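You operate a simulated robot arm through the tools that you are given. There is no shell and no other tool.

The job below is to be done with a simulated two-armed robot. You get a single attempt, and the scene is never put back.

Task
Put a sticker on the yellow and red apples from the padded tray and pack both in the punnet.
Fine: one sticker each, none wasted, no bruises.

Only the result counts: the job must be done as asked and must still hold three seconds after the hand-in. Knocking over, shifting, dropping, spilling or breaking anything else fails it.

Robot
Two 7-joint arms with fingered hands on one trunk that stands fixed in place. Base frame: the origin is at the foot of the trunk, x ahead of it, y to its left, z up. Units: cm, rad, N and s.
The left shoulder is at [7, 13.9, 108.3], the right one opposite. With the tool pointing down near the work surface each hand reaches from about 46 to 84 cm from the base axis, measured 20 degrees to its own side. Payload 3.9 kg a hand.
Tool frame (each hand has its own): the origin (TCP) lies between the finger pads and is the grasp point; the fingertips stand 2.9 cm ahead of it; z points along the fingers, y is the line along which they close. The gripper opens to 10 cm; its body begins 3.4 cm behind the TCP. The gripper is a hand of 5 fingers: y runs from the thumb to the fingers, the wrist lies at [-1.5, -10.5, -17.7] in the tool frame.
Orientation is that of the tool frame in the base frame, as [roll, pitch, yaw] about the fixed x, y, z axes, in that order (R = Rz(yaw) Ry(pitch) Rx(roll)). With the fingers straight down and the wrist toward the robot, the tool's x, y and z point along [0, 1, 0], [1, 0, 0] and [0, 0, -1] of the base frame.

Tools
- The arms move only by the tool nudge_tool. It takes "left_series", "right_series" or both (then of equal length, played together; a hand with none holds still); each is a list of rows, each an object of numbers (a shift or turn left out is 0): "dx", "dy", "dz": the shift along the base's x, y, z in cm; "wx", "wy", "wz": the turn, a rotation vector about the base's x, y, z in rad. In form: [{"dx": .., "dy": .., "dz": .., "wx": .., "wy": .., "wz": ..}, ...]. A call has 1 to 20 rows; each row is the pose to reach, as a shift and turn from the pose commanded when the call began. Rows are played at 5 a second. More than 5 cm and 0.15 rad between two rows, and nothing of the call is played. Where a pose cannot be reached the arm comes as near as it can. A force on the tool above 40 N (or 10 N above the force at the start of the call, whichever is more), or a blocked arm, ends the call early, and 0.2 s more pass. In this call time passes only in rows, and 0.2 s behind the last. The reply holds the time, the measured pose of the TCP, the force on the tool along the base axes, the opening and the grip force, in the units named above and with some noise, with the torque about the TCP (base axes, N m) and any sound that the robot's microphone picked up.
- Cameras (640 x 400 px; columns grow to the right, rows downward): "scene" is now at [13.27, 2.61, 140.19]; the picture's right is [0.29, -0.96, 0.00], its down [-0.57, -0.18, -0.80] and it looks along [0.76, 0.23, -0.60] (base axes); focal length 319 px, centre (320, 200). "left" rides on the left gripper at [-6.6, -8.6, -12.1] in its tool frame; the picture's right is [-0.76, -0.31, 0.58], its down [0.59, -0.70, 0.40] and it looks along [0.28, 0.64, 0.71] (tool axes); focal length 247 px, centre (320, 200). "right" rides on the right gripper at [6.6, -8.6, -12.1] in its tool frame; the picture's right is [-0.76, 0.31, -0.58], its down [-0.59, -0.70, 0.40] and it looks along [-0.28, 0.64, 0.71] (tool axes); focal length 247 px, centre (320, 200). There is no depth. A picture from a camera that has moved, and an enlarged one, comes with that camera's place and axes in the base frame and with its lens.
- capture(camera): a new picture of that camera. The clock stands still meanwhile.
- lift_body(by): slides the trunk up (or, below 0, down) by that many cm; the arms and the scene camera ride with it, the base frame stays. It gives what a move gives, with no picture.
- set_fingers(index, middle, ring, little, thumb_bend, thumb_turn, hand): sets how far each is bent, from 0 (flat) to 1 (curled in); at 0.3 the hand is open as for a grip, at 0.7 the pads meet at the TCP. One left out holds its place. A second passes; each finger stops where it meets its share of the squeeze, and holds until it gets a number again. It is the only way to open and close the hand. It gives what a move gives, with no picture; readings hold the bend of each and the force on index, middle, ring, little, thumb and palm. thumb_turn goes from beside the hand (0) to across from the fingers (1), as for a grip.
- aim_head(pan, tilt): turns the head with the scene camera to pan (to the left, within 1.501 rad either way) and tilt (down, from -0.506 to 1.204), counted from straight ahead of the robot. It gives what a move gives.
- close_up(camera, box): a new picture of the part [left, top, right, bottom] of that camera's present view, enlarged. The clock stands still meanwhile.
- close_job(): hands the job in; it is judged then, once.

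Nothing tells you positions but the pictures and the camera data. Unless the task says otherwise, let go and move clear before handing in.

The tools are called as name(argument=value, ...) on one line, values as JSON. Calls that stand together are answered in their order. nudge_tool: Moves the arms, as the interface text tells. Its arguments: {"type":"object","properties":{"left_series":{"type":"array"},"right_series":{"type":"array"}},"required":[]} The other tools are called the same way: lift_body (by) moves the trunk up or down; set_fingers (index, middle, ring, little, thumb_bend, thumb_turn, hand) moves the fingers one by one; aim_head (pan, tilt) turns the head that bears the scene camera; capture (camera) takes a picture; close_up (camera, box) takes an enlarged picture of a part of a camera's view; close_job () hands the job in.

At the start:

```text
t: 0.0
left_position: [44.47, 43.55, 115.72]
left_orientation: [3.141, 0.0, 2.0]
left_ft_force: [-0.2, 0.4, 0.7]
left_moment: [0.0, 0.02, 0.01]
left_grip_width: 10.0
left_gripper_force: 0.1
left_shape: jaw
left_bend: [0.3, 0.3, 0.3, 0.3, 0.3, 0.98]
left_finger forces: [0.0, 0.0, 0.0, 0.0, 0.1, 0.0]
right_position: [49.88, -0.07, 115.81]
right_orientation: [3.141, 0.0, 2.001]
right_ft_force: [-0.2, -0.1, -0.6]
right_moment: [0.01, 0.03, -0.01]
right_grip_width: 9.98
right_gripper_force: 0.0
right_shape: jaw
right_bend: [0.3, 0.3, 0.3, 0.3, 0.3, 0.98]
right_finger forces: [0.1, 0.0, 0.0, 0.1, 0.1, 0.1]
trunk travel left (down, up): [-72.5, 11.5]
head pan, tilt (commanded): [0.298, 0.646]
```

scene: 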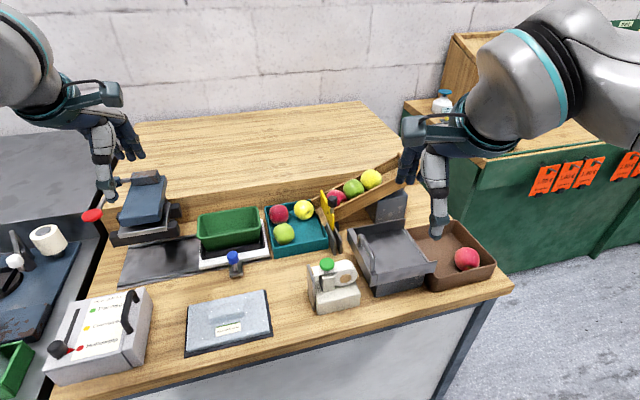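
right: 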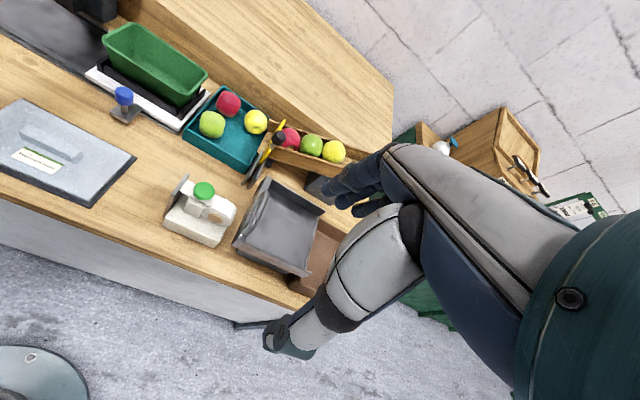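
left: 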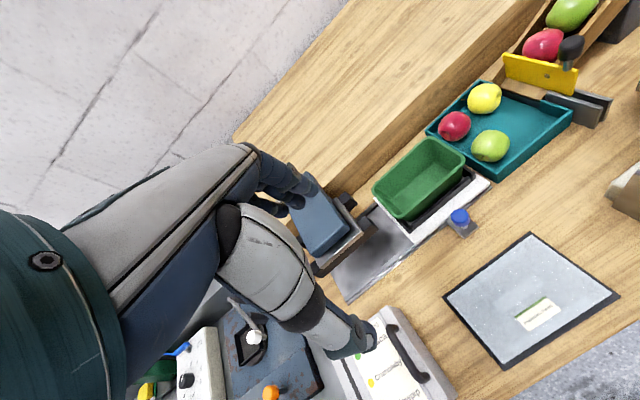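

I see a workbench with a teal padded tray holding a red, a yellow and a green apple, a green punnet beside it, and several devices, one of which is probably the sticker applicator. I'll look closer at each before moving anything.

close_up(camera="scene", box=[180, 170, 340, 270])

close_up(camera="scene", box=[290, 160, 510, 320])

close_up(camera="scene", box=[40, 220, 290, 390])

close_up(camera="scene", box=[0, 160, 200, 300])

close_up(camera="right", box=[80, 60, 360, 260])

close_up(camera="left", box=[360, 0, 640, 260])

```text
4.00 times, centred on (260, 220) of scene
camera zoom: at [13.27, 2.61, 140.19], right [0.29, -0.96, 0.0], down [-0.57, -0.18, -0.8], along [0.76, 0.23, -0.6], focal length 1276 px, centre (560, 120)
```

zoom: 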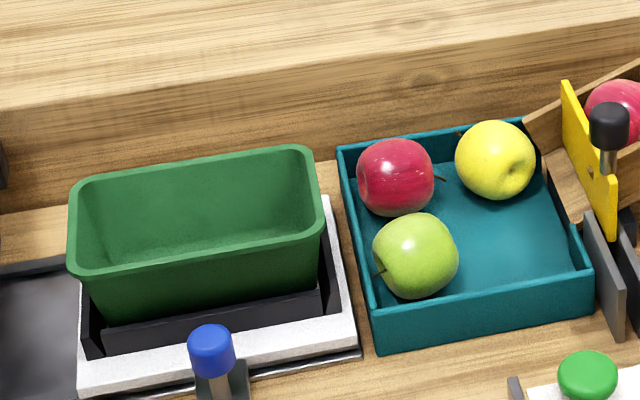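

```text
2.50 times, centred on (400, 240) of scene
camera zoom: at [13.27, 2.61, 140.19], right [0.29, -0.96, 0.0], down [-0.57, -0.18, -0.8], along [0.76, 0.23, -0.6], focal length 797 px, centre (120, 100)
```

zoom: 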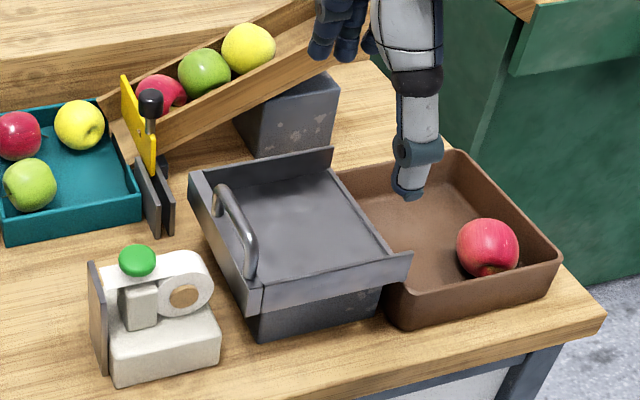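

```text
2.35 times, centred on (165, 305) of scene
camera zoom: at [13.27, 2.61, 140.19], right [0.29, -0.96, 0.0], down [-0.57, -0.18, -0.8], along [0.76, 0.23, -0.6], focal length 750 px, centre (685, -47)
```

zoom: 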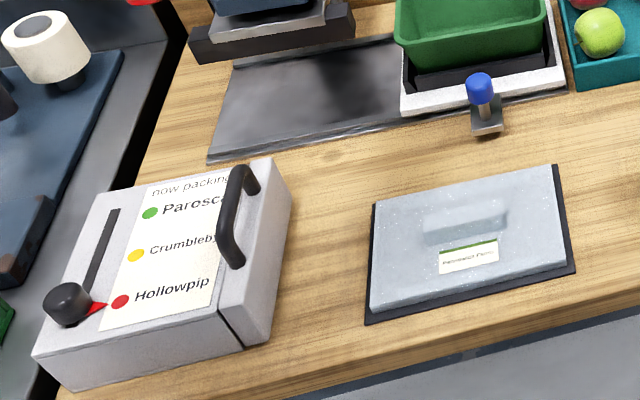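

```text
2.86 times, centred on (100, 230) of scene
camera zoom: at [13.27, 2.61, 140.19], right [0.29, -0.96, 0.0], down [-0.57, -0.18, -0.8], along [0.76, 0.23, -0.6], focal length 911 px, centre (949, 114)
```

zoom: 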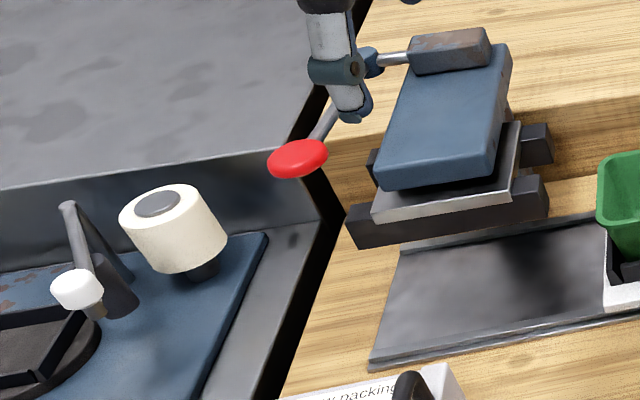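

```text
2.00 times, centred on (220, 160) of right
camera zoom: at [39.38, 2.36, 127.89], right [0.59, -0.56, 0.58], down [-0.39, -0.83, -0.4], along [0.7, 0.01, -0.71], focal length 494 px, centre (520, 280)
```

zoom: 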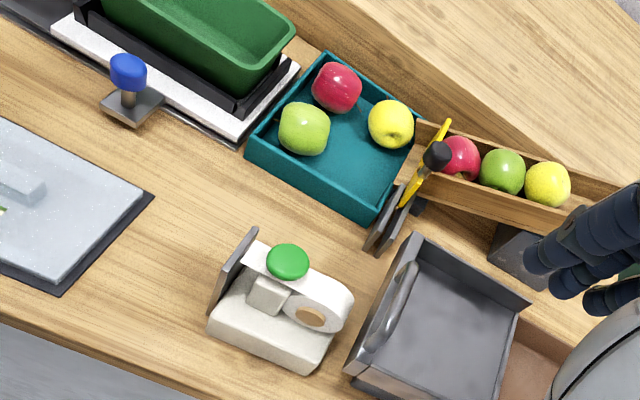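

```text
1.54 times, centred on (500, 130) of left
camera zoom: at [39.41, 34.04, 127.75], right [0.04, -0.82, -0.58], down [-0.88, 0.24, -0.4], along [0.47, 0.52, -0.71], focal length 380 px, centre (43, 308)
```

zoom: 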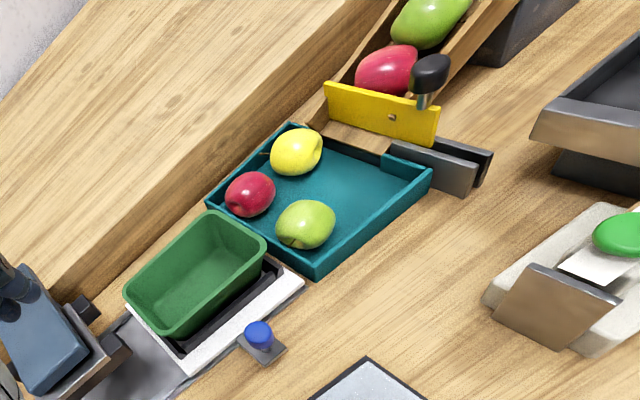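

The white device with the green button and roll looks like the sticker dispenser. The box on the left has a variety selector, and the lid in the middle carries a label, so I'll read both before I plan.

close_up(camera="scene", box=[300, 245, 370, 315])

close_up(camera="scene", box=[40, 285, 160, 385])

close_up(camera="scene", box=[180, 285, 280, 360])

close_up(camera="right", box=[150, 165, 250, 255])

close_up(camera="left", box=[560, 120, 640, 240])

close_up(camera="left", box=[500, 280, 600, 345])

close_up(camera="scene", box=[310, 160, 420, 250])

close_up(camera="scene", box=[70, 160, 200, 250])

```text
5.71 times, centred on (335, 280) of scene
camera zoom: at [13.27, 2.61, 140.19], right [0.29, -0.96, 0.0], down [-0.57, -0.18, -0.8], along [0.76, 0.23, -0.6], focal length 1822 px, centre (234, -257)
```

zoom: 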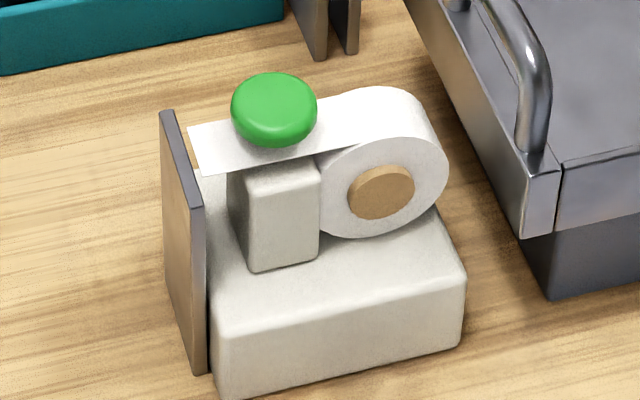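

```text
4.00 times, centred on (100, 335) of scene
camera zoom: at [13.27, 2.61, 140.19], right [0.29, -0.96, 0.0], down [-0.57, -0.18, -0.8], along [0.76, 0.23, -0.6], focal length 1276 px, centre (1200, -340)
```

zoom: 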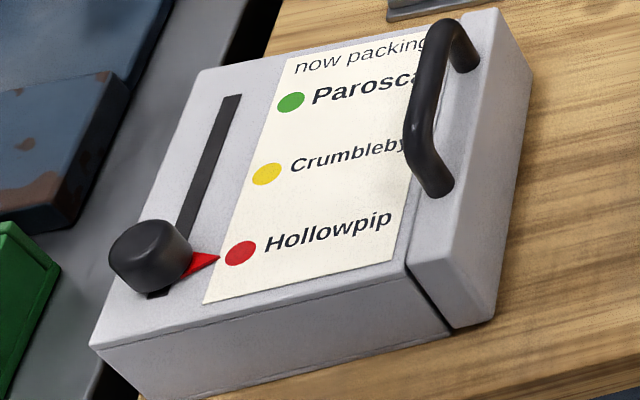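

```text
5.33 times, centred on (230, 322) of scene
camera zoom: at [13.27, 2.61, 140.19], right [0.29, -0.96, 0.0], down [-0.57, -0.18, -0.8], along [0.76, 0.23, -0.6], focal length 1701 px, centre (800, -453)
```

zoom: 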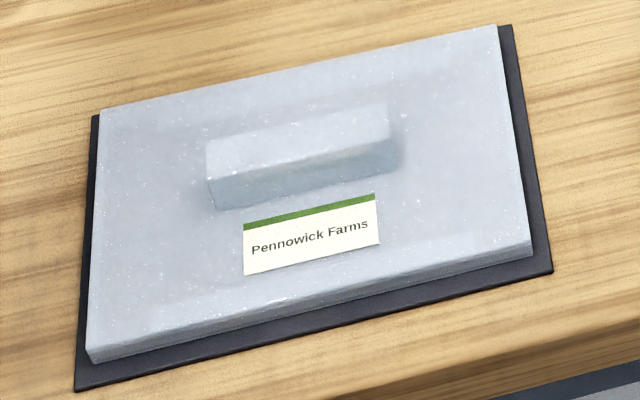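

```text
4.44 times, centred on (200, 210) of right
camera zoom: at [39.38, 2.36, 127.89], right [0.59, -0.56, 0.58], down [-0.39, -0.83, -0.4], along [0.7, 0.01, -0.71], focal length 1098 px, centre (853, 156)
```

zoom: 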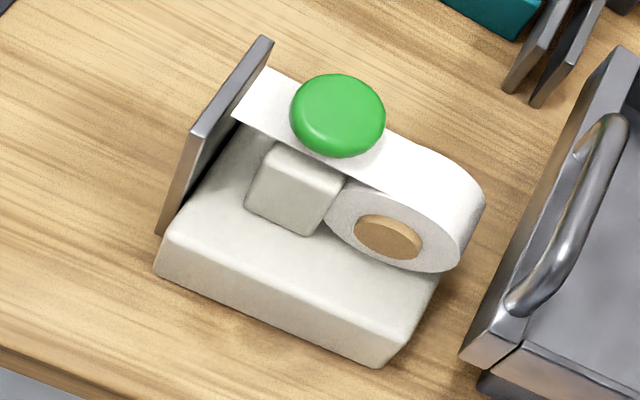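

```text
3.33 times, centred on (600, 180) of left
camera zoom: at [39.41, 34.04, 127.75], right [0.04, -0.82, -0.58], down [-0.88, 0.24, -0.4], along [0.47, 0.52, -0.71], focal length 823 px, centre (-613, 267)
```

zoom: 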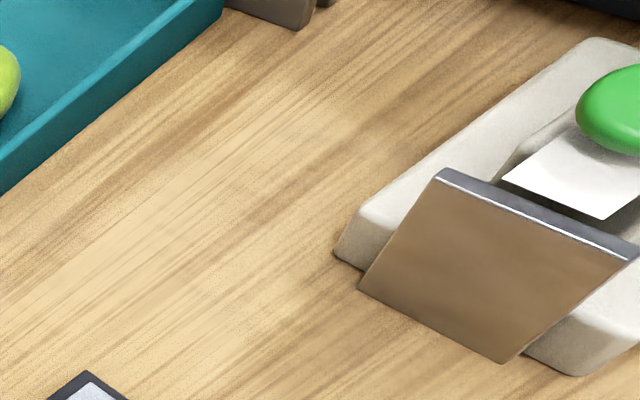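

```text
6.15 times, centred on (550, 312) of left
camera zoom: at [39.41, 34.04, 127.75], right [0.04, -0.82, -0.58], down [-0.88, 0.24, -0.4], along [0.47, 0.52, -0.71], focal length 1520 px, centre (-1095, -492)
```

zoom: 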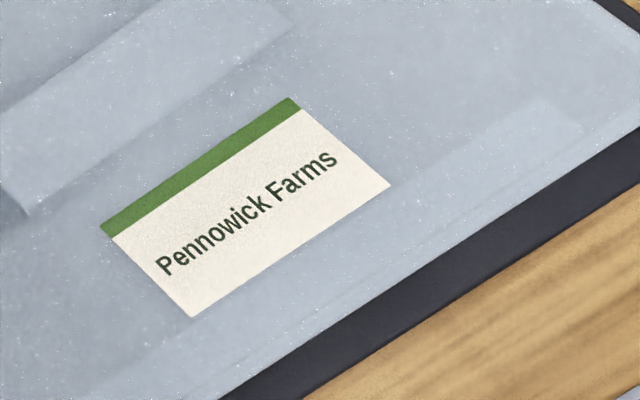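

```text
4.44 times, centred on (365, 205) of scene
camera zoom: at [13.27, 2.61, 140.19], right [0.29, -0.96, 0.0], down [-0.57, -0.18, -0.8], along [0.76, 0.23, -0.6], focal length 1417 px, centre (120, 178)
```

zoom: 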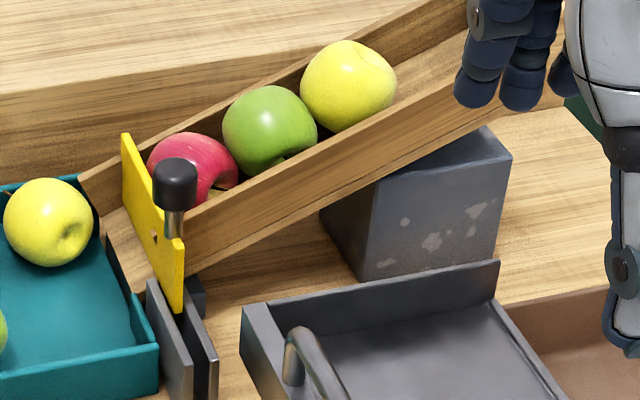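

```text
4.44 times, centred on (135, 205) of scene
camera zoom: at [13.27, 2.61, 140.19], right [0.29, -0.96, 0.0], down [-0.57, -0.18, -0.8], along [0.76, 0.23, -0.6], focal length 1417 px, centre (1142, 178)
```

zoom: 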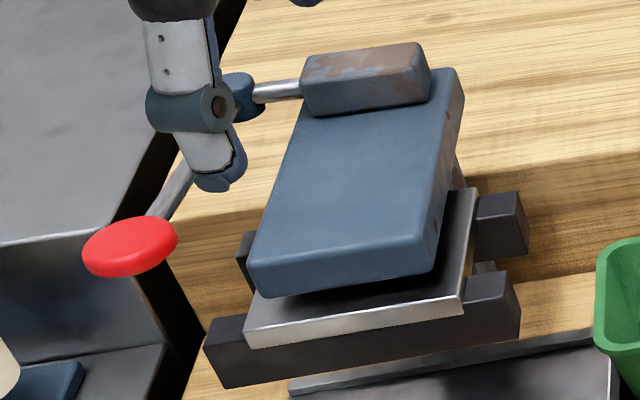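

I place the green button at about (56.7, 14.4, 89.5) and the table top at z≈77. The tray apples are near yellow (80.8, 28.2, 82.7), red (76.5, 34.1, 82.7) and green (69, 29.7, 82.7), with the punnet at (64.6, 42). Next I'll look around for anything that explains how the dispenser works.

close_up(camera="scene", box=[500, 0, 640, 210])

aim_head(pan=-0.5, tilt=0.5)

capture(camera="scene")

aim_head(pan=0.9, tilt=0.7)

capture(camera="scene")

aim_head(pan=0.2, tilt=1.0)

capture(camera="scene")

```text
1.90 times, centred on (570, 105) of scene
camera zoom: at [13.27, 2.61, 140.19], right [0.29, -0.96, 0.0], down [-0.57, -0.18, -0.8], along [0.76, 0.23, -0.6], focal length 607 px, centre (-156, 381)
```

zoom: 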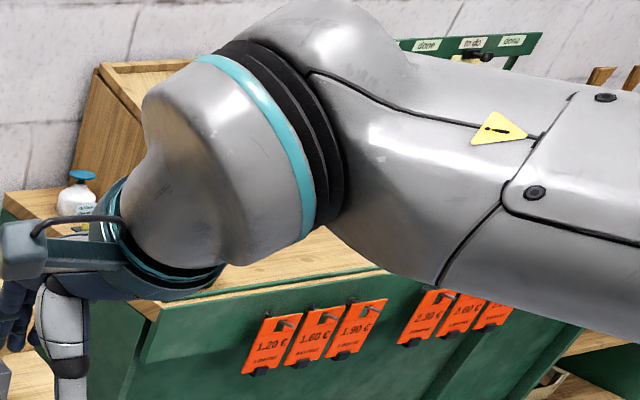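

```text
t: 1.1
left_position: [44.59, 43.59, 115.5]
left_orientation: [3.139, 0.001, 2.001]
left_ft_force: [0.0, -0.4, -0.3]
left_moment: [0.0, 0.0, 0.03]
left_grip_width: 10.0
left_gripper_force: 0.0
left_shape: jaw
left_bend: [0.3, 0.3, 0.3, 0.3, 0.3, 0.98]
left_finger forces: [0.0, 0.0, 0.0, 0.1, 0.0, 0.0]
right_position: [49.92, 0.03, 115.81]
right_orientation: [-3.141, 0.001, 2.002]
right_ft_force: [0.8, 0.5, 0.3]
right_moment: [0.02, -0.01, 0.0]
right_grip_width: 9.97
right_gripper_force: 0.1
right_shape: jaw
right_bend: [0.3, 0.3, 0.3, 0.3, 0.3, 0.98]
right_finger forces: [0.0, 0.0, 0.0, 0.0, 0.1, 0.0]
trunk travel left (down, up): [-72.5, 11.5]
head pan, tilt (commanded): [-0.499, 0.499]
```

```text
taken
camera scene: at [12.96, -4.3, 141.49], right [-0.48, -0.88, 0.0], down [-0.42, 0.23, -0.88], along [0.77, -0.42, -0.48], focal length 319 px, centre (320, 200)
```

scene: 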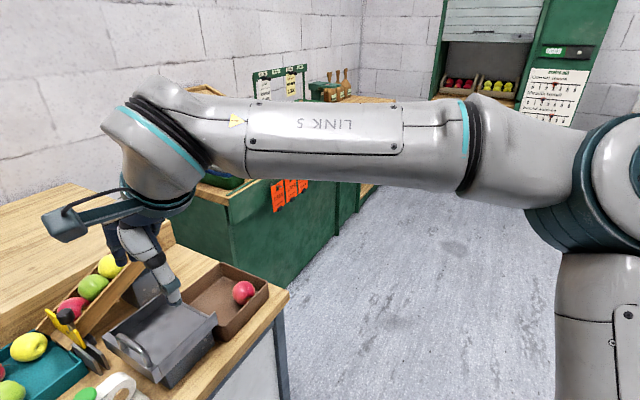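

```text
t: 2.7
left_position: [44.58, 43.52, 115.45]
left_orientation: [3.141, -0.001, 1.999]
left_ft_force: [-0.2, 1.3, 0.0]
left_moment: [0.0, 0.0, -0.02]
left_grip_width: 9.98
left_gripper_force: 0.0
left_shape: jaw
left_bend: [0.3, 0.3, 0.3, 0.3, 0.3, 0.98]
left_finger forces: [0.0, 0.1, 0.0, 0.0, 0.0, 0.0]
right_position: [49.88, 0.09, 115.69]
right_orientation: [-3.141, -0.002, 2.003]
right_ft_force: [-0.4, -0.4, -0.2]
right_moment: [0.02, -0.01, 0.01]
right_grip_width: 9.95
right_gripper_force: 0.0
right_shape: jaw
right_bend: [0.3, 0.3, 0.3, 0.3, 0.3, 0.98]
right_finger forces: [0.0, 0.1, 0.0, 0.0, 0.0, 0.1]
trunk travel left (down, up): [-72.5, 11.5]
head pan, tilt (commanded): [0.901, 0.7]
```

```text
taken
camera scene: at [10.24, 6.7, 139.72], right [0.78, -0.62, 0.0], down [-0.4, -0.5, -0.77], along [0.48, 0.6, -0.64], focal length 319 px, centre (320, 200)
```

scene: 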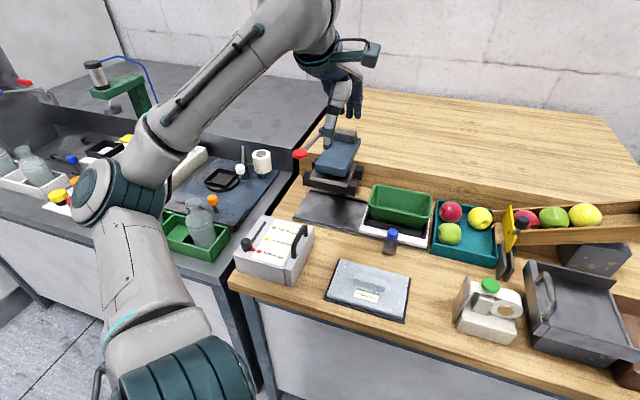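

```text
t: 3.7
left_position: [44.58, 43.55, 115.5]
left_orientation: [-3.141, -0.001, 2.001]
left_ft_force: [0.1, -0.2, -0.7]
left_moment: [-0.02, 0.0, 0.02]
left_grip_width: 9.97
left_gripper_force: 0.2
left_shape: jaw
left_bend: [0.3, 0.3, 0.3, 0.3, 0.3, 0.98]
left_finger forces: [0.0, 0.0, 0.0, 0.0, 0.1, 0.1]
right_position: [49.98, 0.02, 115.69]
right_orientation: [3.141, 0.0, 2.002]
right_ft_force: [-1.4, 0.8, 0.2]
right_moment: [0.0, 0.03, -0.02]
right_grip_width: 10.0
right_gripper_force: 0.0
right_shape: jaw
right_bend: [0.3, 0.3, 0.3, 0.3, 0.3, 0.98]
right_finger forces: [0.1, 0.0, 0.0, 0.0, 0.1, 0.1]
trunk travel left (down, up): [-72.5, 11.5]
head pan, tilt (commanded): [0.201, 1.0]
```

```text
taken
camera scene: at [11.79, 1.45, 137.38], right [0.2, -0.98, 0.0], down [-0.82, -0.17, -0.54], along [0.53, 0.11, -0.84], focal length 319 px, centre (320, 200)
```

scene: 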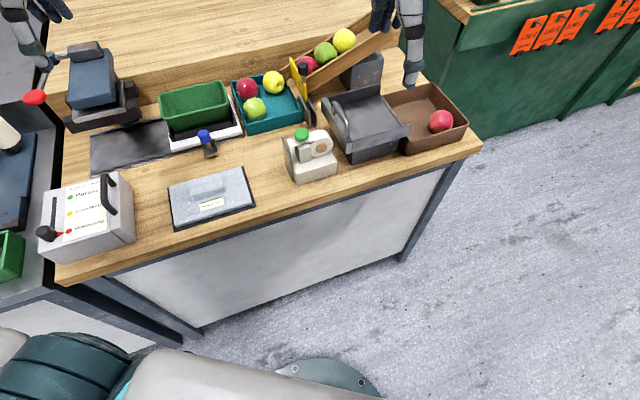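

There's a poster on a green kiosk to the far right and a board behind it. I'll zoom in to see whether either gives rules for this job.

aim_head(pan=-0.75, tilt=0.25)

capture(camera="scene")

close_up(camera="scene", box=[380, 60, 540, 180])

close_up(camera="scene", box=[140, 100, 270, 200])

```text
t: 5.0
left_position: [44.64, 43.59, 115.67]
left_orientation: [-3.141, 0.002, 2.002]
left_ft_force: [0.3, 0.1, -0.3]
left_moment: [0.0, -0.02, 0.01]
left_grip_width: 9.98
left_gripper_force: 0.0
left_shape: jaw
left_bend: [0.3, 0.3, 0.3, 0.3, 0.3, 0.98]
left_finger forces: [0.0, 0.0, 0.1, 0.0, 0.1, 0.1]
right_position: [49.88, 0.04, 115.75]
right_orientation: [3.141, -0.001, 2.003]
right_ft_force: [0.6, -0.3, 0.4]
right_moment: [-0.01, 0.01, -0.02]
right_grip_width: 9.97
right_gripper_force: 0.0
right_shape: jaw
right_bend: [0.3, 0.3, 0.3, 0.3, 0.3, 0.98]
right_finger forces: [0.0, 0.1, 0.0, 0.1, 0.1, 0.1]
trunk travel left (down, up): [-72.5, 11.5]
head pan, tilt (commanded): [-0.75, 0.25]
```

```text
taken
camera scene: at [11.8, -6.31, 143.79], right [-0.68, -0.73, 0.0], down [-0.18, 0.17, -0.97], along [0.71, -0.66, -0.25], focal length 319 px, centre (320, 200)
```

scene: 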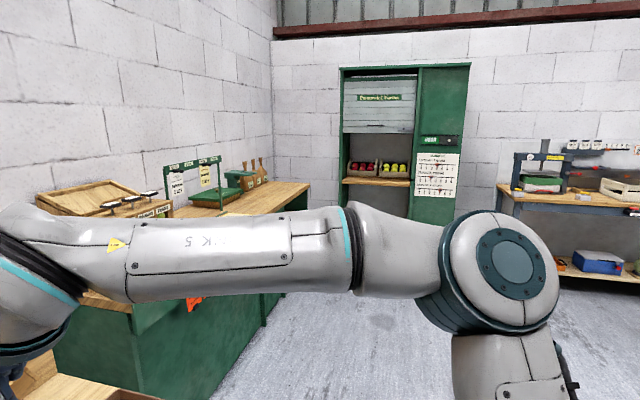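

```text
3.33 times, centred on (460, 120) of scene
camera zoom: at [11.8, -6.31, 143.79], right [-0.68, -0.73, 0.0], down [-0.18, 0.17, -0.97], along [0.71, -0.66, -0.25], focal length 1063 px, centre (-147, 467)
```

zoom: 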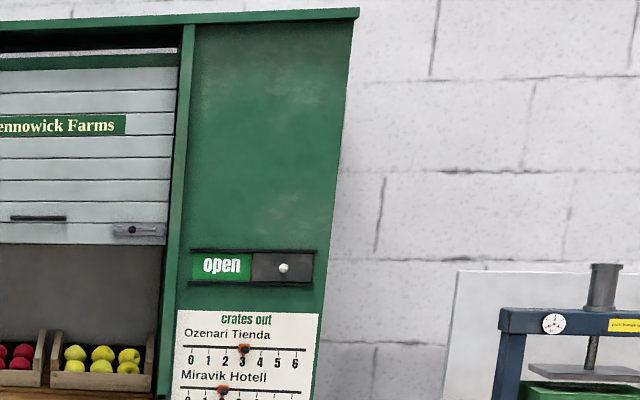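

```text
4.00 times, centred on (205, 150) of scene
camera zoom: at [11.8, -6.31, 143.79], right [-0.68, -0.73, 0.0], down [-0.18, 0.17, -0.97], along [0.71, -0.66, -0.25], focal length 1276 px, centre (780, 400)
```

zoom: 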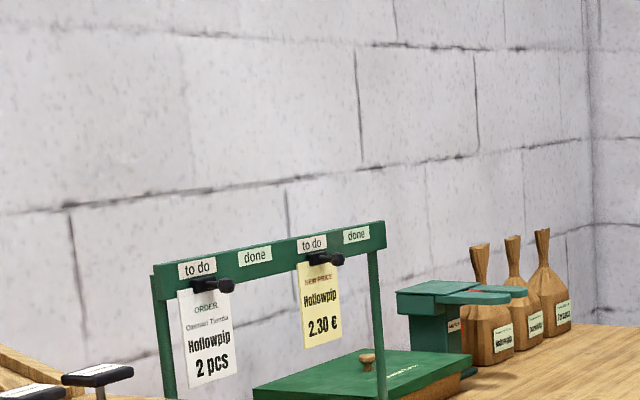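

The signs are about orders and prices, so they don't affect this job. I'll swing the left hand's camera round to see the dispenser's nose from the left, staying high and clear of everything.

nudge_tool(left_series=[{"dx": 0.6, "dy": -1.8, "dz": -2, "wz": -0.13}, {"dx": 1.2, "dy": -3.6, "dz": -4, "wz": -0.26}, {"dx": 1.8, "dy": -5.4, "dz": -6, "wz": -0.39}, {"dx": 2.4, "dy": -7.2, "dz": -8, "wz": -0.52}, {"dx": 3.0, "dy": -9.0, "dz": -10, "wz": -0.65}, {"dx": 3.6, "dy": -10.8, "dz": -12, "wz": -0.78}, {"dx": 4.2, "dy": -12.6, "dz": -14, "wz": -0.91}, {"dx": 4.8, "dy": -14.4, "dz": -16, "wz": -1.04}, {"dx": 5.4, "dy": -16.2, "dz": -18, "wz": -1.17}])

capture(camera="left")

aim_head(pan=0.25, tilt=0.75)

capture(camera="scene")

```text
t: 7.0
left_position: [49.85, 27.31, 97.46]
left_orientation: [3.141, 0.0, 0.829]
left_ft_force: [0.2, 0.6, 0.6]
left_moment: [0.02, -0.01, -0.02]
left_grip_width: 9.99
left_gripper_force: 0.0
left_shape: jaw
left_bend: [0.3, 0.3, 0.3, 0.3, 0.3, 0.98]
left_finger forces: [0.0, 0.1, 0.1, 0.1, 0.0, 0.0]
right_position: [49.91, -0.0, 115.74]
right_orientation: [3.141, -0.001, 2.001]
right_ft_force: [0.3, -0.6, -0.5]
right_moment: [-0.01, 0.02, 0.01]
right_grip_width: 9.96
right_gripper_force: 0.0
right_shape: jaw
right_bend: [0.3, 0.3, 0.3, 0.3, 0.3, 0.98]
right_finger forces: [0.0, 0.1, 0.1, 0.0, 0.1, 0.0]
trunk travel left (down, up): [-72.5, 11.5]
head pan, tilt (commanded): [-0.75, 0.25]
```

```text
taken
camera left: at [39.12, 28.21, 109.74], right [-0.74, -0.35, -0.58], down [-0.12, 0.91, -0.4], along [0.66, -0.22, -0.71], focal length 247 px, centre (320, 200)
```

left: 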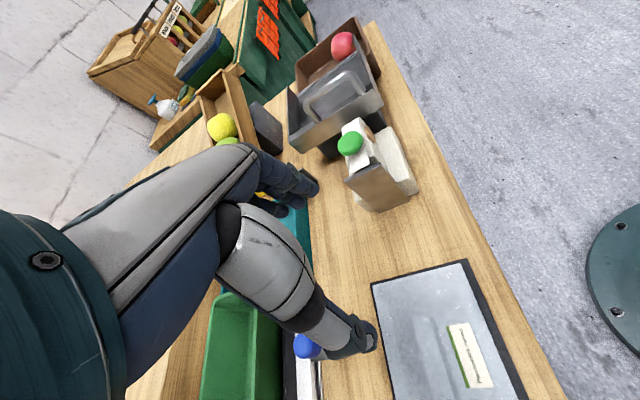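

```text
t: 8.2
left_position: [49.82, 27.29, 97.58]
left_orientation: [3.141, 0.0, 0.83]
left_ft_force: [-0.3, 0.6, 0.2]
left_moment: [0.03, 0.01, -0.04]
left_grip_width: 9.98
left_gripper_force: 0.1
left_shape: jaw
left_bend: [0.3, 0.3, 0.3, 0.3, 0.3, 0.98]
left_finger forces: [0.1, 0.1, 0.0, 0.0, 0.0, 0.1]
right_position: [49.98, -0.16, 115.82]
right_orientation: [3.141, 0.003, 2.004]
right_ft_force: [-0.9, -0.5, 0.4]
right_moment: [0.02, -0.01, 0.02]
right_grip_width: 9.99
right_gripper_force: 0.1
right_shape: jaw
right_bend: [0.3, 0.3, 0.3, 0.3, 0.3, 0.98]
right_finger forces: [0.1, 0.0, 0.0, 0.0, 0.1, 0.0]
trunk travel left (down, up): [-72.5, 11.5]
head pan, tilt (commanded): [0.25, 0.75]
```

```text
taken
camera scene: at [12.99, 2.09, 139.3], right [0.25, -0.97, 0.0], down [-0.66, -0.17, -0.73], along [0.71, 0.18, -0.68], focal length 319 px, centre (320, 200)
```

scene: 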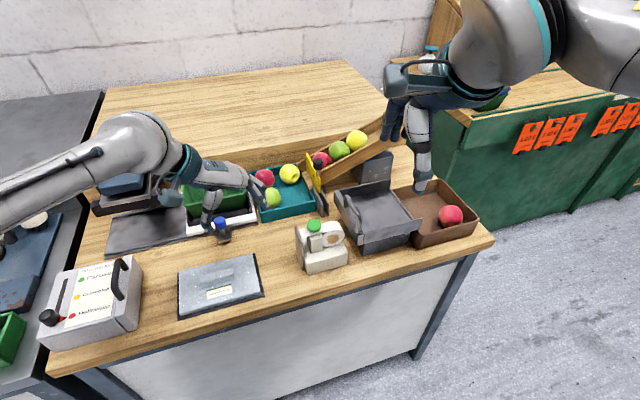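

close_up(camera="left", box=[320, 100, 440, 220])

close_up(camera="scene", box=[285, 205, 365, 285])

```text
3.33 times, centred on (380, 160) of left
camera zoom: at [39.04, 28.25, 109.78], right [-0.74, -0.35, -0.58], down [-0.12, 0.91, -0.4], along [0.67, -0.22, -0.71], focal length 823 px, centre (120, 333)
```

zoom: 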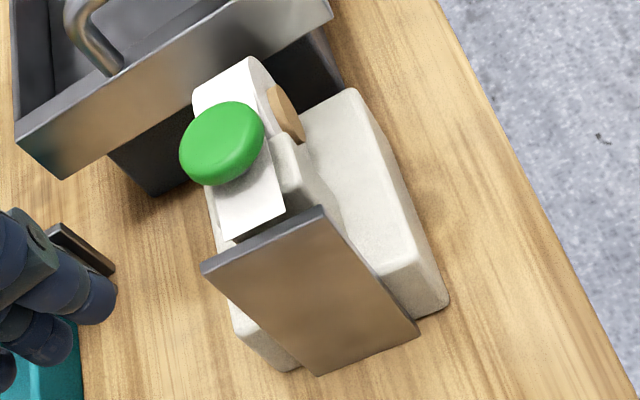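

```text
5.00 times, centred on (325, 245) of scene
camera zoom: at [12.99, 2.09, 139.3], right [0.25, -0.97, 0.0], down [-0.66, -0.17, -0.73], along [0.71, 0.18, -0.68], focal length 1594 px, centre (295, -25)
```

zoom: 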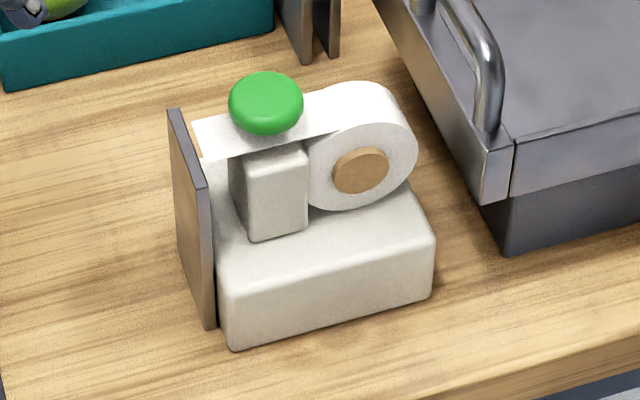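

The dispenser's nose is a thin vertical plate, about 4.6 cm wide with its top at z≈88.4, facing (-0.5, 0.87). The tape ends right at the plate's top edge, and the whole bench is turned about 30°. Now I'll look at the hand's finger layout before planning the grasps.

close_up(camera="scene", box=[150, 130, 270, 250])

close_up(camera="scene", box=[370, 60, 470, 200])

capture(camera="right")

```text
3.33 times, centred on (210, 190) of scene
camera zoom: at [12.99, 2.09, 139.3], right [0.25, -0.97, 0.0], down [-0.66, -0.17, -0.73], along [0.71, 0.18, -0.68], focal length 1063 px, centre (687, 233)
```

zoom: 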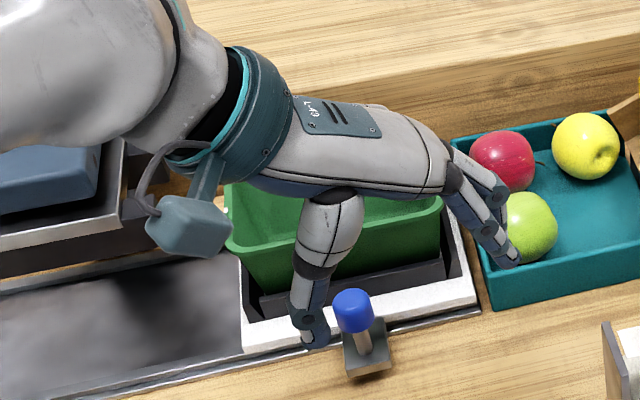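

```text
2.86 times, centred on (420, 130) of scene
camera zoom: at [12.99, 2.09, 139.3], right [0.25, -0.97, 0.0], down [-0.66, -0.17, -0.73], along [0.71, 0.18, -0.68], focal length 911 px, centre (34, 400)
```

zoom: 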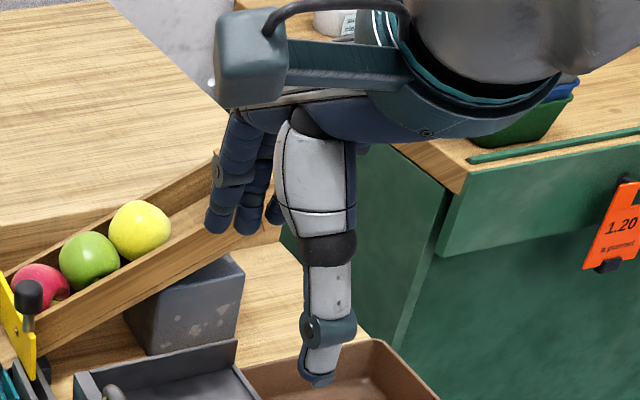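

```text
taken
camera right: at [39.37, 2.36, 127.89], right [0.59, -0.56, 0.58], down [-0.39, -0.83, -0.4], along [0.7, 0.01, -0.71], focal length 247 px, centre (320, 200)
```

right: 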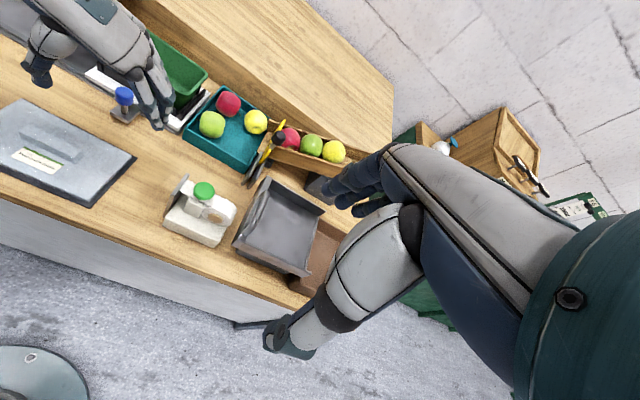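

close_up(camera="right", box=[0, 0, 200, 140])

close_up(camera="left", box=[200, 120, 400, 360])

```text
2.86 times, centred on (100, 70) of right
camera zoom: at [39.37, 2.36, 127.89], right [0.59, -0.56, 0.58], down [-0.39, -0.83, -0.4], along [0.7, 0.01, -0.71], focal length 706 px, centre (949, 571)
```

zoom: 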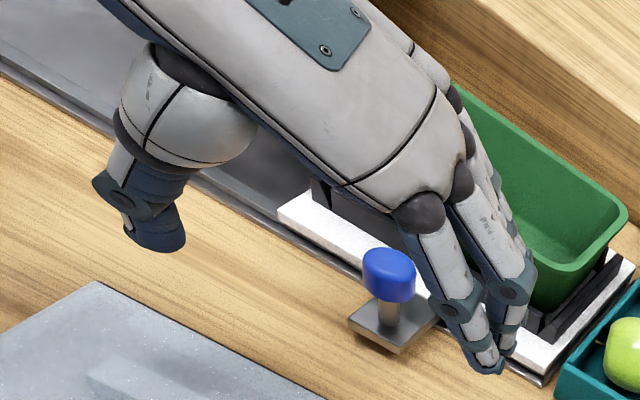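

```text
1.67 times, centred on (300, 240) of left
camera zoom: at [39.04, 28.25, 109.78], right [-0.74, -0.35, -0.58], down [-0.12, 0.91, -0.4], along [0.67, -0.22, -0.71], focal length 412 px, centre (353, 133)
```

zoom: 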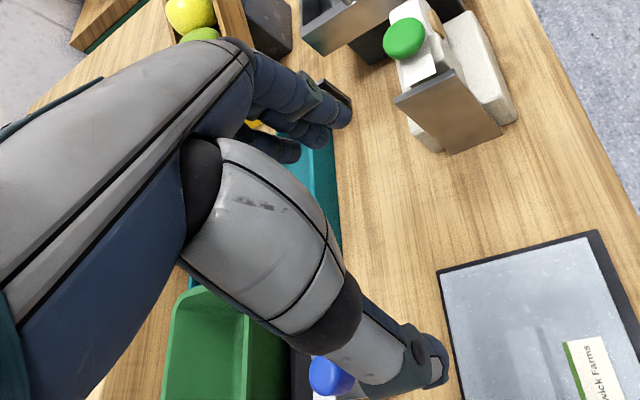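

The hand's index finger and thumb sit at tool x≈0 and the other fingers extend outward, so I can hold an apple with its plate-facing side free. Next I'll measure the tray, apples and punnet precisely from several cameras.

close_up(camera="scene", box=[250, 155, 330, 225])

close_up(camera="right", box=[175, 75, 285, 185])

close_up(camera="right", box=[150, 165, 250, 255])

```text
5.71 times, centred on (290, 190) of scene
camera zoom: at [12.99, 2.09, 139.3], right [0.25, -0.97, 0.0], down [-0.66, -0.17, -0.73], along [0.71, 0.18, -0.68], focal length 1822 px, centre (491, 257)
```

zoom: 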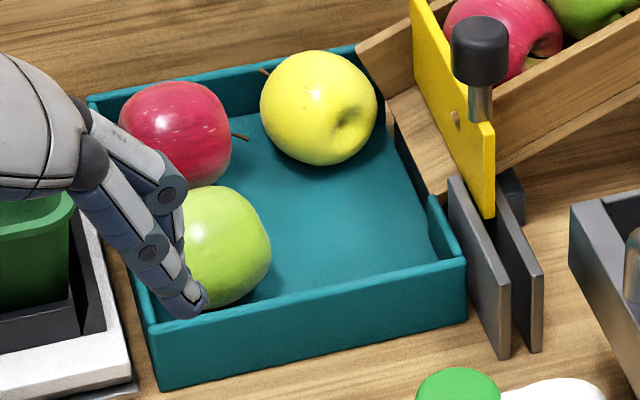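

```text
3.64 times, centred on (230, 130) of right
camera zoom: at [39.37, 2.36, 127.89], right [0.59, -0.56, 0.58], down [-0.39, -0.83, -0.4], along [0.7, 0.01, -0.71], focal length 898 px, centre (647, 454)
```

zoom: 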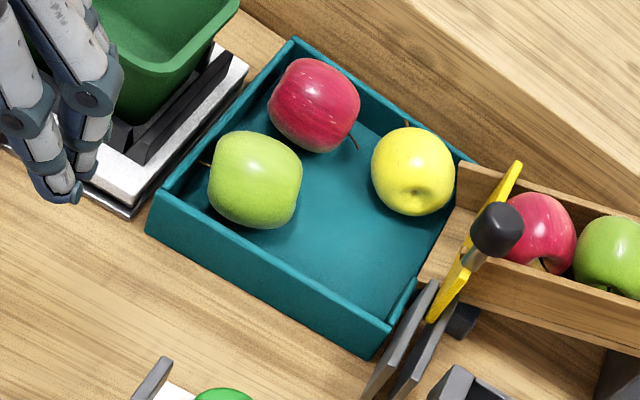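

```text
4.44 times, centred on (200, 210) of right
camera zoom: at [39.37, 2.36, 127.89], right [0.59, -0.56, 0.58], down [-0.39, -0.83, -0.4], along [0.7, 0.01, -0.71], focal length 1098 px, centre (853, 156)
```

zoom: 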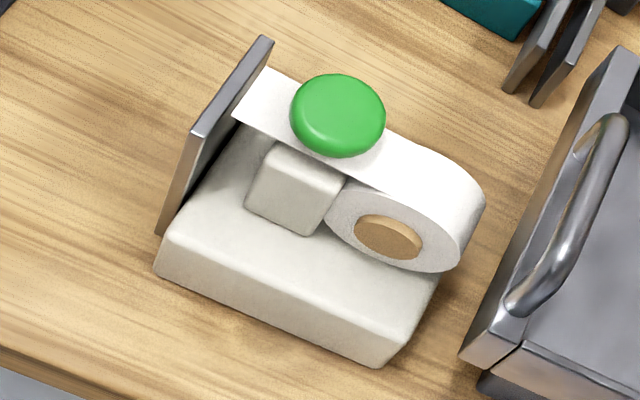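

I measure the yellow apple at (80.1, 28.1, 82.8) and the red at (76.1, 34.0, 83.1), both about 5.75 cm across, with the tray rim at z≈81.5. The punnet rim is about 15×8 cm centred near (65.8, 42.6), at z≈86.4. I'll bring the left hand up and turn it to face the tray, well above everything.

nudge_tool(left_series=[{"dx": 1.3, "dy": 0, "dz": 1.2, "wz": 0.13}, {"dx": 2.6, "dy": 0, "dz": 2.4, "wz": 0.26}, {"dx": 4, "dy": 0, "dz": 3.6, "wz": 0.39}, {"dx": 5.4, "dy": 0, "dz": 4.8, "wz": 0.52}, {"dx": 6.8, "dy": 0, "dz": 6, "wz": 0.65}, {"dx": 8.2, "dy": 0, "dz": 7, "wz": 0.78}, {"dx": 9.6, "dy": 0, "dz": 7.5, "wz": 0.91}, {"dx": 11, "dy": 0, "dz": 7.5, "wz": 1.04}, {"dx": 12.4, "dy": 0, "dz": 7.5, "wz": 1.17}])

capture(camera="left")

capture(camera="scene")

```text
t: 10.2
left_position: [62.41, 27.23, 105.19]
left_orientation: [3.139, -0.001, 2.001]
left_ft_force: [0.4, 0.4, 0.0]
left_moment: [0.01, 0.0, -0.02]
left_grip_width: 10.01
left_gripper_force: 0.1
left_shape: jaw
left_bend: [0.3, 0.3, 0.3, 0.3, 0.3, 0.98]
left_finger forces: [0.1, 0.0, 0.1, 0.0, 0.0, 0.0]
right_position: [49.91, -0.12, 115.84]
right_orientation: [3.14, -0.004, 1.999]
right_ft_force: [0.5, -0.5, 0.2]
right_moment: [0.02, 0.01, -0.02]
right_grip_width: 10.0
right_gripper_force: 0.1
right_shape: jaw
right_bend: [0.3, 0.3, 0.3, 0.3, 0.3, 0.98]
right_finger forces: [0.0, 0.0, 0.1, 0.1, 0.1, 0.0]
trunk travel left (down, up): [-72.5, 11.5]
head pan, tilt (commanded): [0.25, 0.75]
```

```text
taken
camera left: at [57.3, 17.69, 117.28], right [0.04, -0.82, -0.58], down [-0.88, 0.24, -0.4], along [0.46, 0.53, -0.71], focal length 247 px, centre (320, 200)
```

left: 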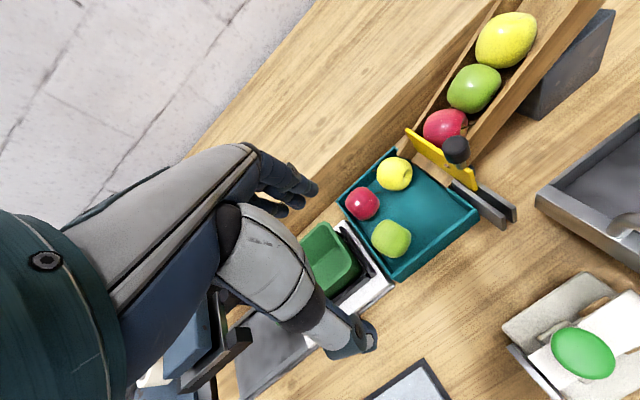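

```text
taken
camera scene: at [13.08, 1.95, 139.28], right [0.25, -0.97, 0.0], down [-0.66, -0.17, -0.73], along [0.71, 0.18, -0.68], focal length 319 px, centre (320, 200)
```

scene: 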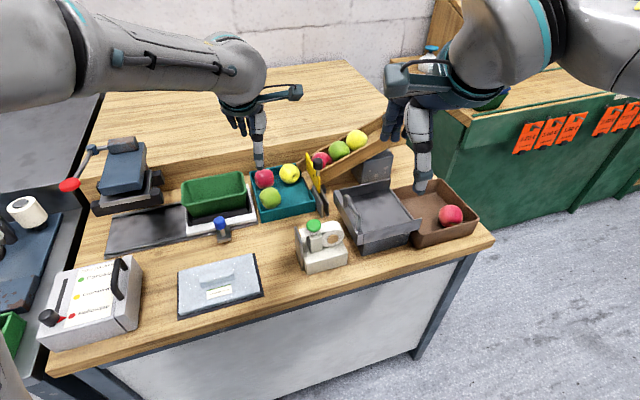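

close_up(camera="left", box=[330, 110, 520, 290])

close_up(camera="scene", box=[170, 155, 320, 245])

close_up(camera="left", box=[270, 200, 400, 320])

```text
2.22 times, centred on (425, 200) of left
camera zoom: at [57.3, 17.69, 117.28], right [0.04, -0.82, -0.58], down [-0.88, 0.24, -0.4], along [0.46, 0.53, -0.71], focal length 549 px, centre (87, 200)
```

zoom: 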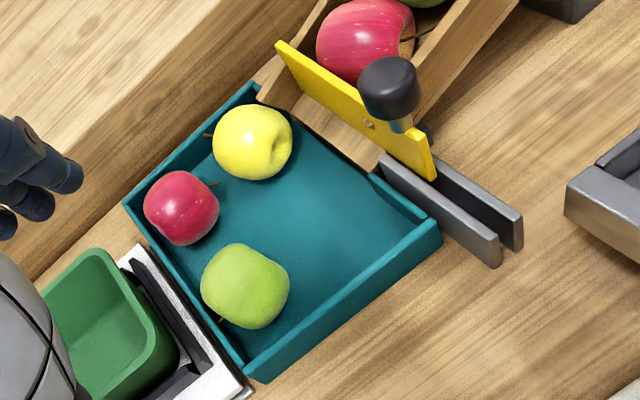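

```text
4.27 times, centred on (245, 200) of scene
camera zoom: at [13.08, 1.95, 139.28], right [0.25, -0.97, 0.0], down [-0.66, -0.17, -0.73], along [0.71, 0.18, -0.68], focal length 1361 px, centre (640, 200)
```

zoom: 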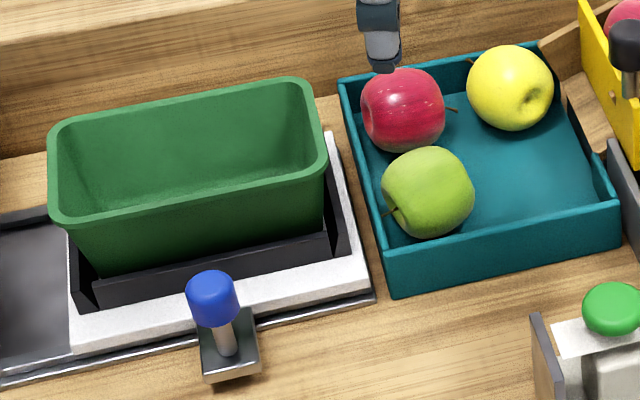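

```text
3.33 times, centred on (335, 260) of left
camera zoom: at [57.3, 17.69, 117.28], right [0.04, -0.82, -0.58], down [-0.88, 0.24, -0.4], along [0.46, 0.53, -0.71], focal length 823 px, centre (270, 0)
```

zoom: 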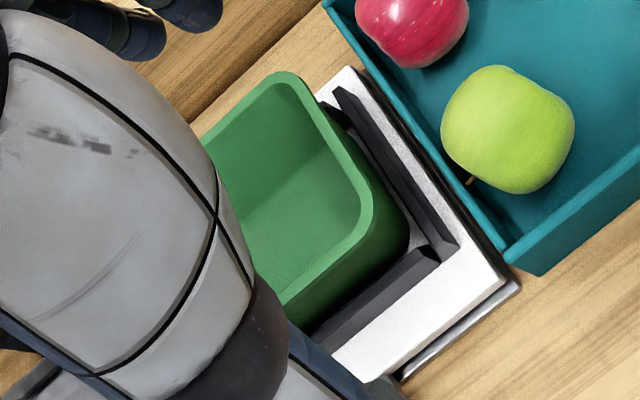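

The gate knob at about (73.6, 18.3, 94.5) is close to where the hand camera would pass, so I'll take the yellow apple with the hand yawed to about 2.3 to keep clear of it. I'm lowering the trunk 8 cm for reach, then narrowing the left hand before moving over the apple.

lift_body(by=-8)

set_fingers(hand="left", index=0.37, middle=0.37, ring=0.37, little=0.37, thumb_bend=0.37)

nudge_tool(left_series=[{"dx": 2.5, "dz": 2, "wz": 0.1}, {"dx": 5, "dz": 3, "wz": 0.2}, {"dx": 7.5, "dy": 0.2, "dz": 3, "wz": 0.3}, {"dx": 10, "dy": 0.4, "dz": 3, "wz": 0.3}, {"dx": 12.5, "dy": 0.6, "dz": 3, "wz": 0.3}, {"dx": 15, "dy": 0.8, "dz": 3, "wz": 0.3}])

capture(camera="left")

capture(camera="scene")

```text
t: 11.4
left_position: [62.21, 27.37, 97.07]
left_orientation: [3.141, -0.001, 2.0]
left_ft_force: [-1.3, -0.1, -0.1]
left_moment: [-0.01, -0.01, -0.01]
left_grip_width: 10.02
left_gripper_force: 0.1
left_shape: jaw
left_bend: [0.3, 0.3, 0.3, 0.3, 0.3, 0.98]
left_finger forces: [0.0, 0.0, 0.0, 0.0, 0.1, 0.0]
right_position: [49.94, -0.02, 107.8]
right_orientation: [-3.141, 0.001, 2.001]
right_ft_force: [-0.4, 0.4, 0.6]
right_moment: [-0.02, -0.04, -0.03]
right_grip_width: 10.0
right_gripper_force: 0.0
right_shape: jaw
right_bend: [0.3, 0.3, 0.3, 0.3, 0.3, 0.98]
right_finger forces: [0.0, 0.0, 0.0, 0.1, 0.0, 0.0]
trunk travel left (down, up): [-64.5, 19.5]
head pan, tilt (commanded): [0.25, 0.75]
```

```text
t: 12.4
left_position: [62.37, 27.45, 97.21]
left_orientation: [3.141, -0.001, 1.999]
left_ft_force: [0.5, 0.5, 0.0]
left_moment: [0.03, 0.02, 0.06]
left_grip_width: 8.27
left_gripper_force: 0.0
left_shape: fingers
left_bend: [0.37, 0.37, 0.37, 0.37, 0.37, 0.98]
left_finger forces: [0.1, 0.1, 0.0, 0.0, 0.0, 0.0]
right_position: [49.97, -0.03, 107.72]
right_orientation: [3.141, 0.0, 2.002]
right_ft_force: [-0.6, -0.3, 0.2]
right_moment: [-0.01, -0.03, -0.01]
right_grip_width: 9.98
right_gripper_force: 0.0
right_shape: jaw
right_bend: [0.3, 0.3, 0.3, 0.3, 0.3, 0.98]
right_finger forces: [0.0, 0.0, 0.1, 0.1, 0.1, 0.0]
trunk travel left (down, up): [-64.5, 19.5]
head pan, tilt (commanded): [0.25, 0.75]
```

```text
t: 13.8
left_position: [76.03, 28.26, 99.93]
left_orientation: [-3.141, 0.001, 2.3]
left_ft_force: [-0.8, 0.0, -0.2]
left_moment: [0.01, 0.0, -0.05]
left_grip_width: 8.26
left_gripper_force: 0.1
left_shape: fingers
left_bend: [0.37, 0.37, 0.37, 0.37, 0.37, 0.98]
left_finger forces: [0.1, 0.0, 0.0, 0.1, 0.0, 0.0]
left hand out of reach, approached as far as the arm can: row 6
right_position: [49.94, 0.1, 107.85]
right_orientation: [3.141, 0.001, 2.002]
right_ft_force: [0.6, -0.1, -0.1]
right_moment: [0.03, 0.0, 0.0]
right_grip_width: 9.98
right_gripper_force: 0.1
right_shape: jaw
right_bend: [0.3, 0.3, 0.3, 0.3, 0.3, 0.98]
right_finger forces: [0.0, 0.0, 0.0, 0.0, 0.1, 0.1]
trunk travel left (down, up): [-64.5, 19.5]
head pan, tilt (commanded): [0.25, 0.75]
```

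```text
taken
camera left: at [74.0, 17.73, 112.12], right [0.27, -0.77, -0.58], down [-0.92, -0.03, -0.4], along [0.29, 0.64, -0.71], focal length 247 px, centre (320, 200)
```

left: 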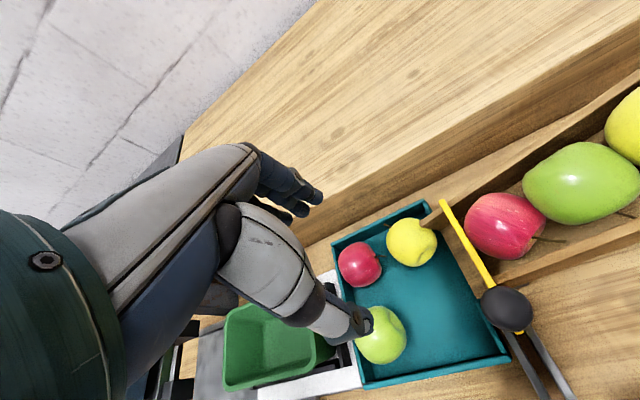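

```text
taken
camera scene: at [13.04, 2.14, 131.29], right [0.25, -0.97, 0.0], down [-0.66, -0.17, -0.73], along [0.71, 0.18, -0.68], focal length 319 px, centre (320, 200)
```

scene: 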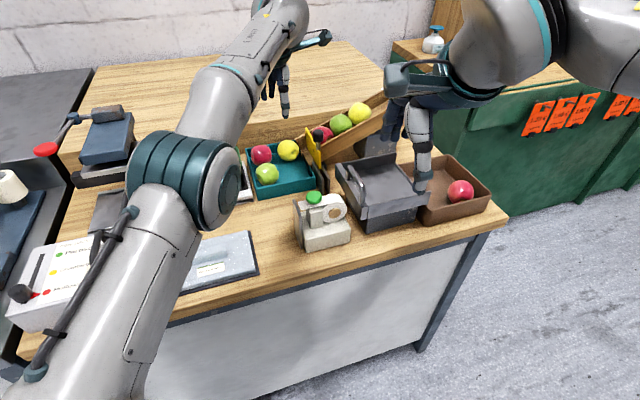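

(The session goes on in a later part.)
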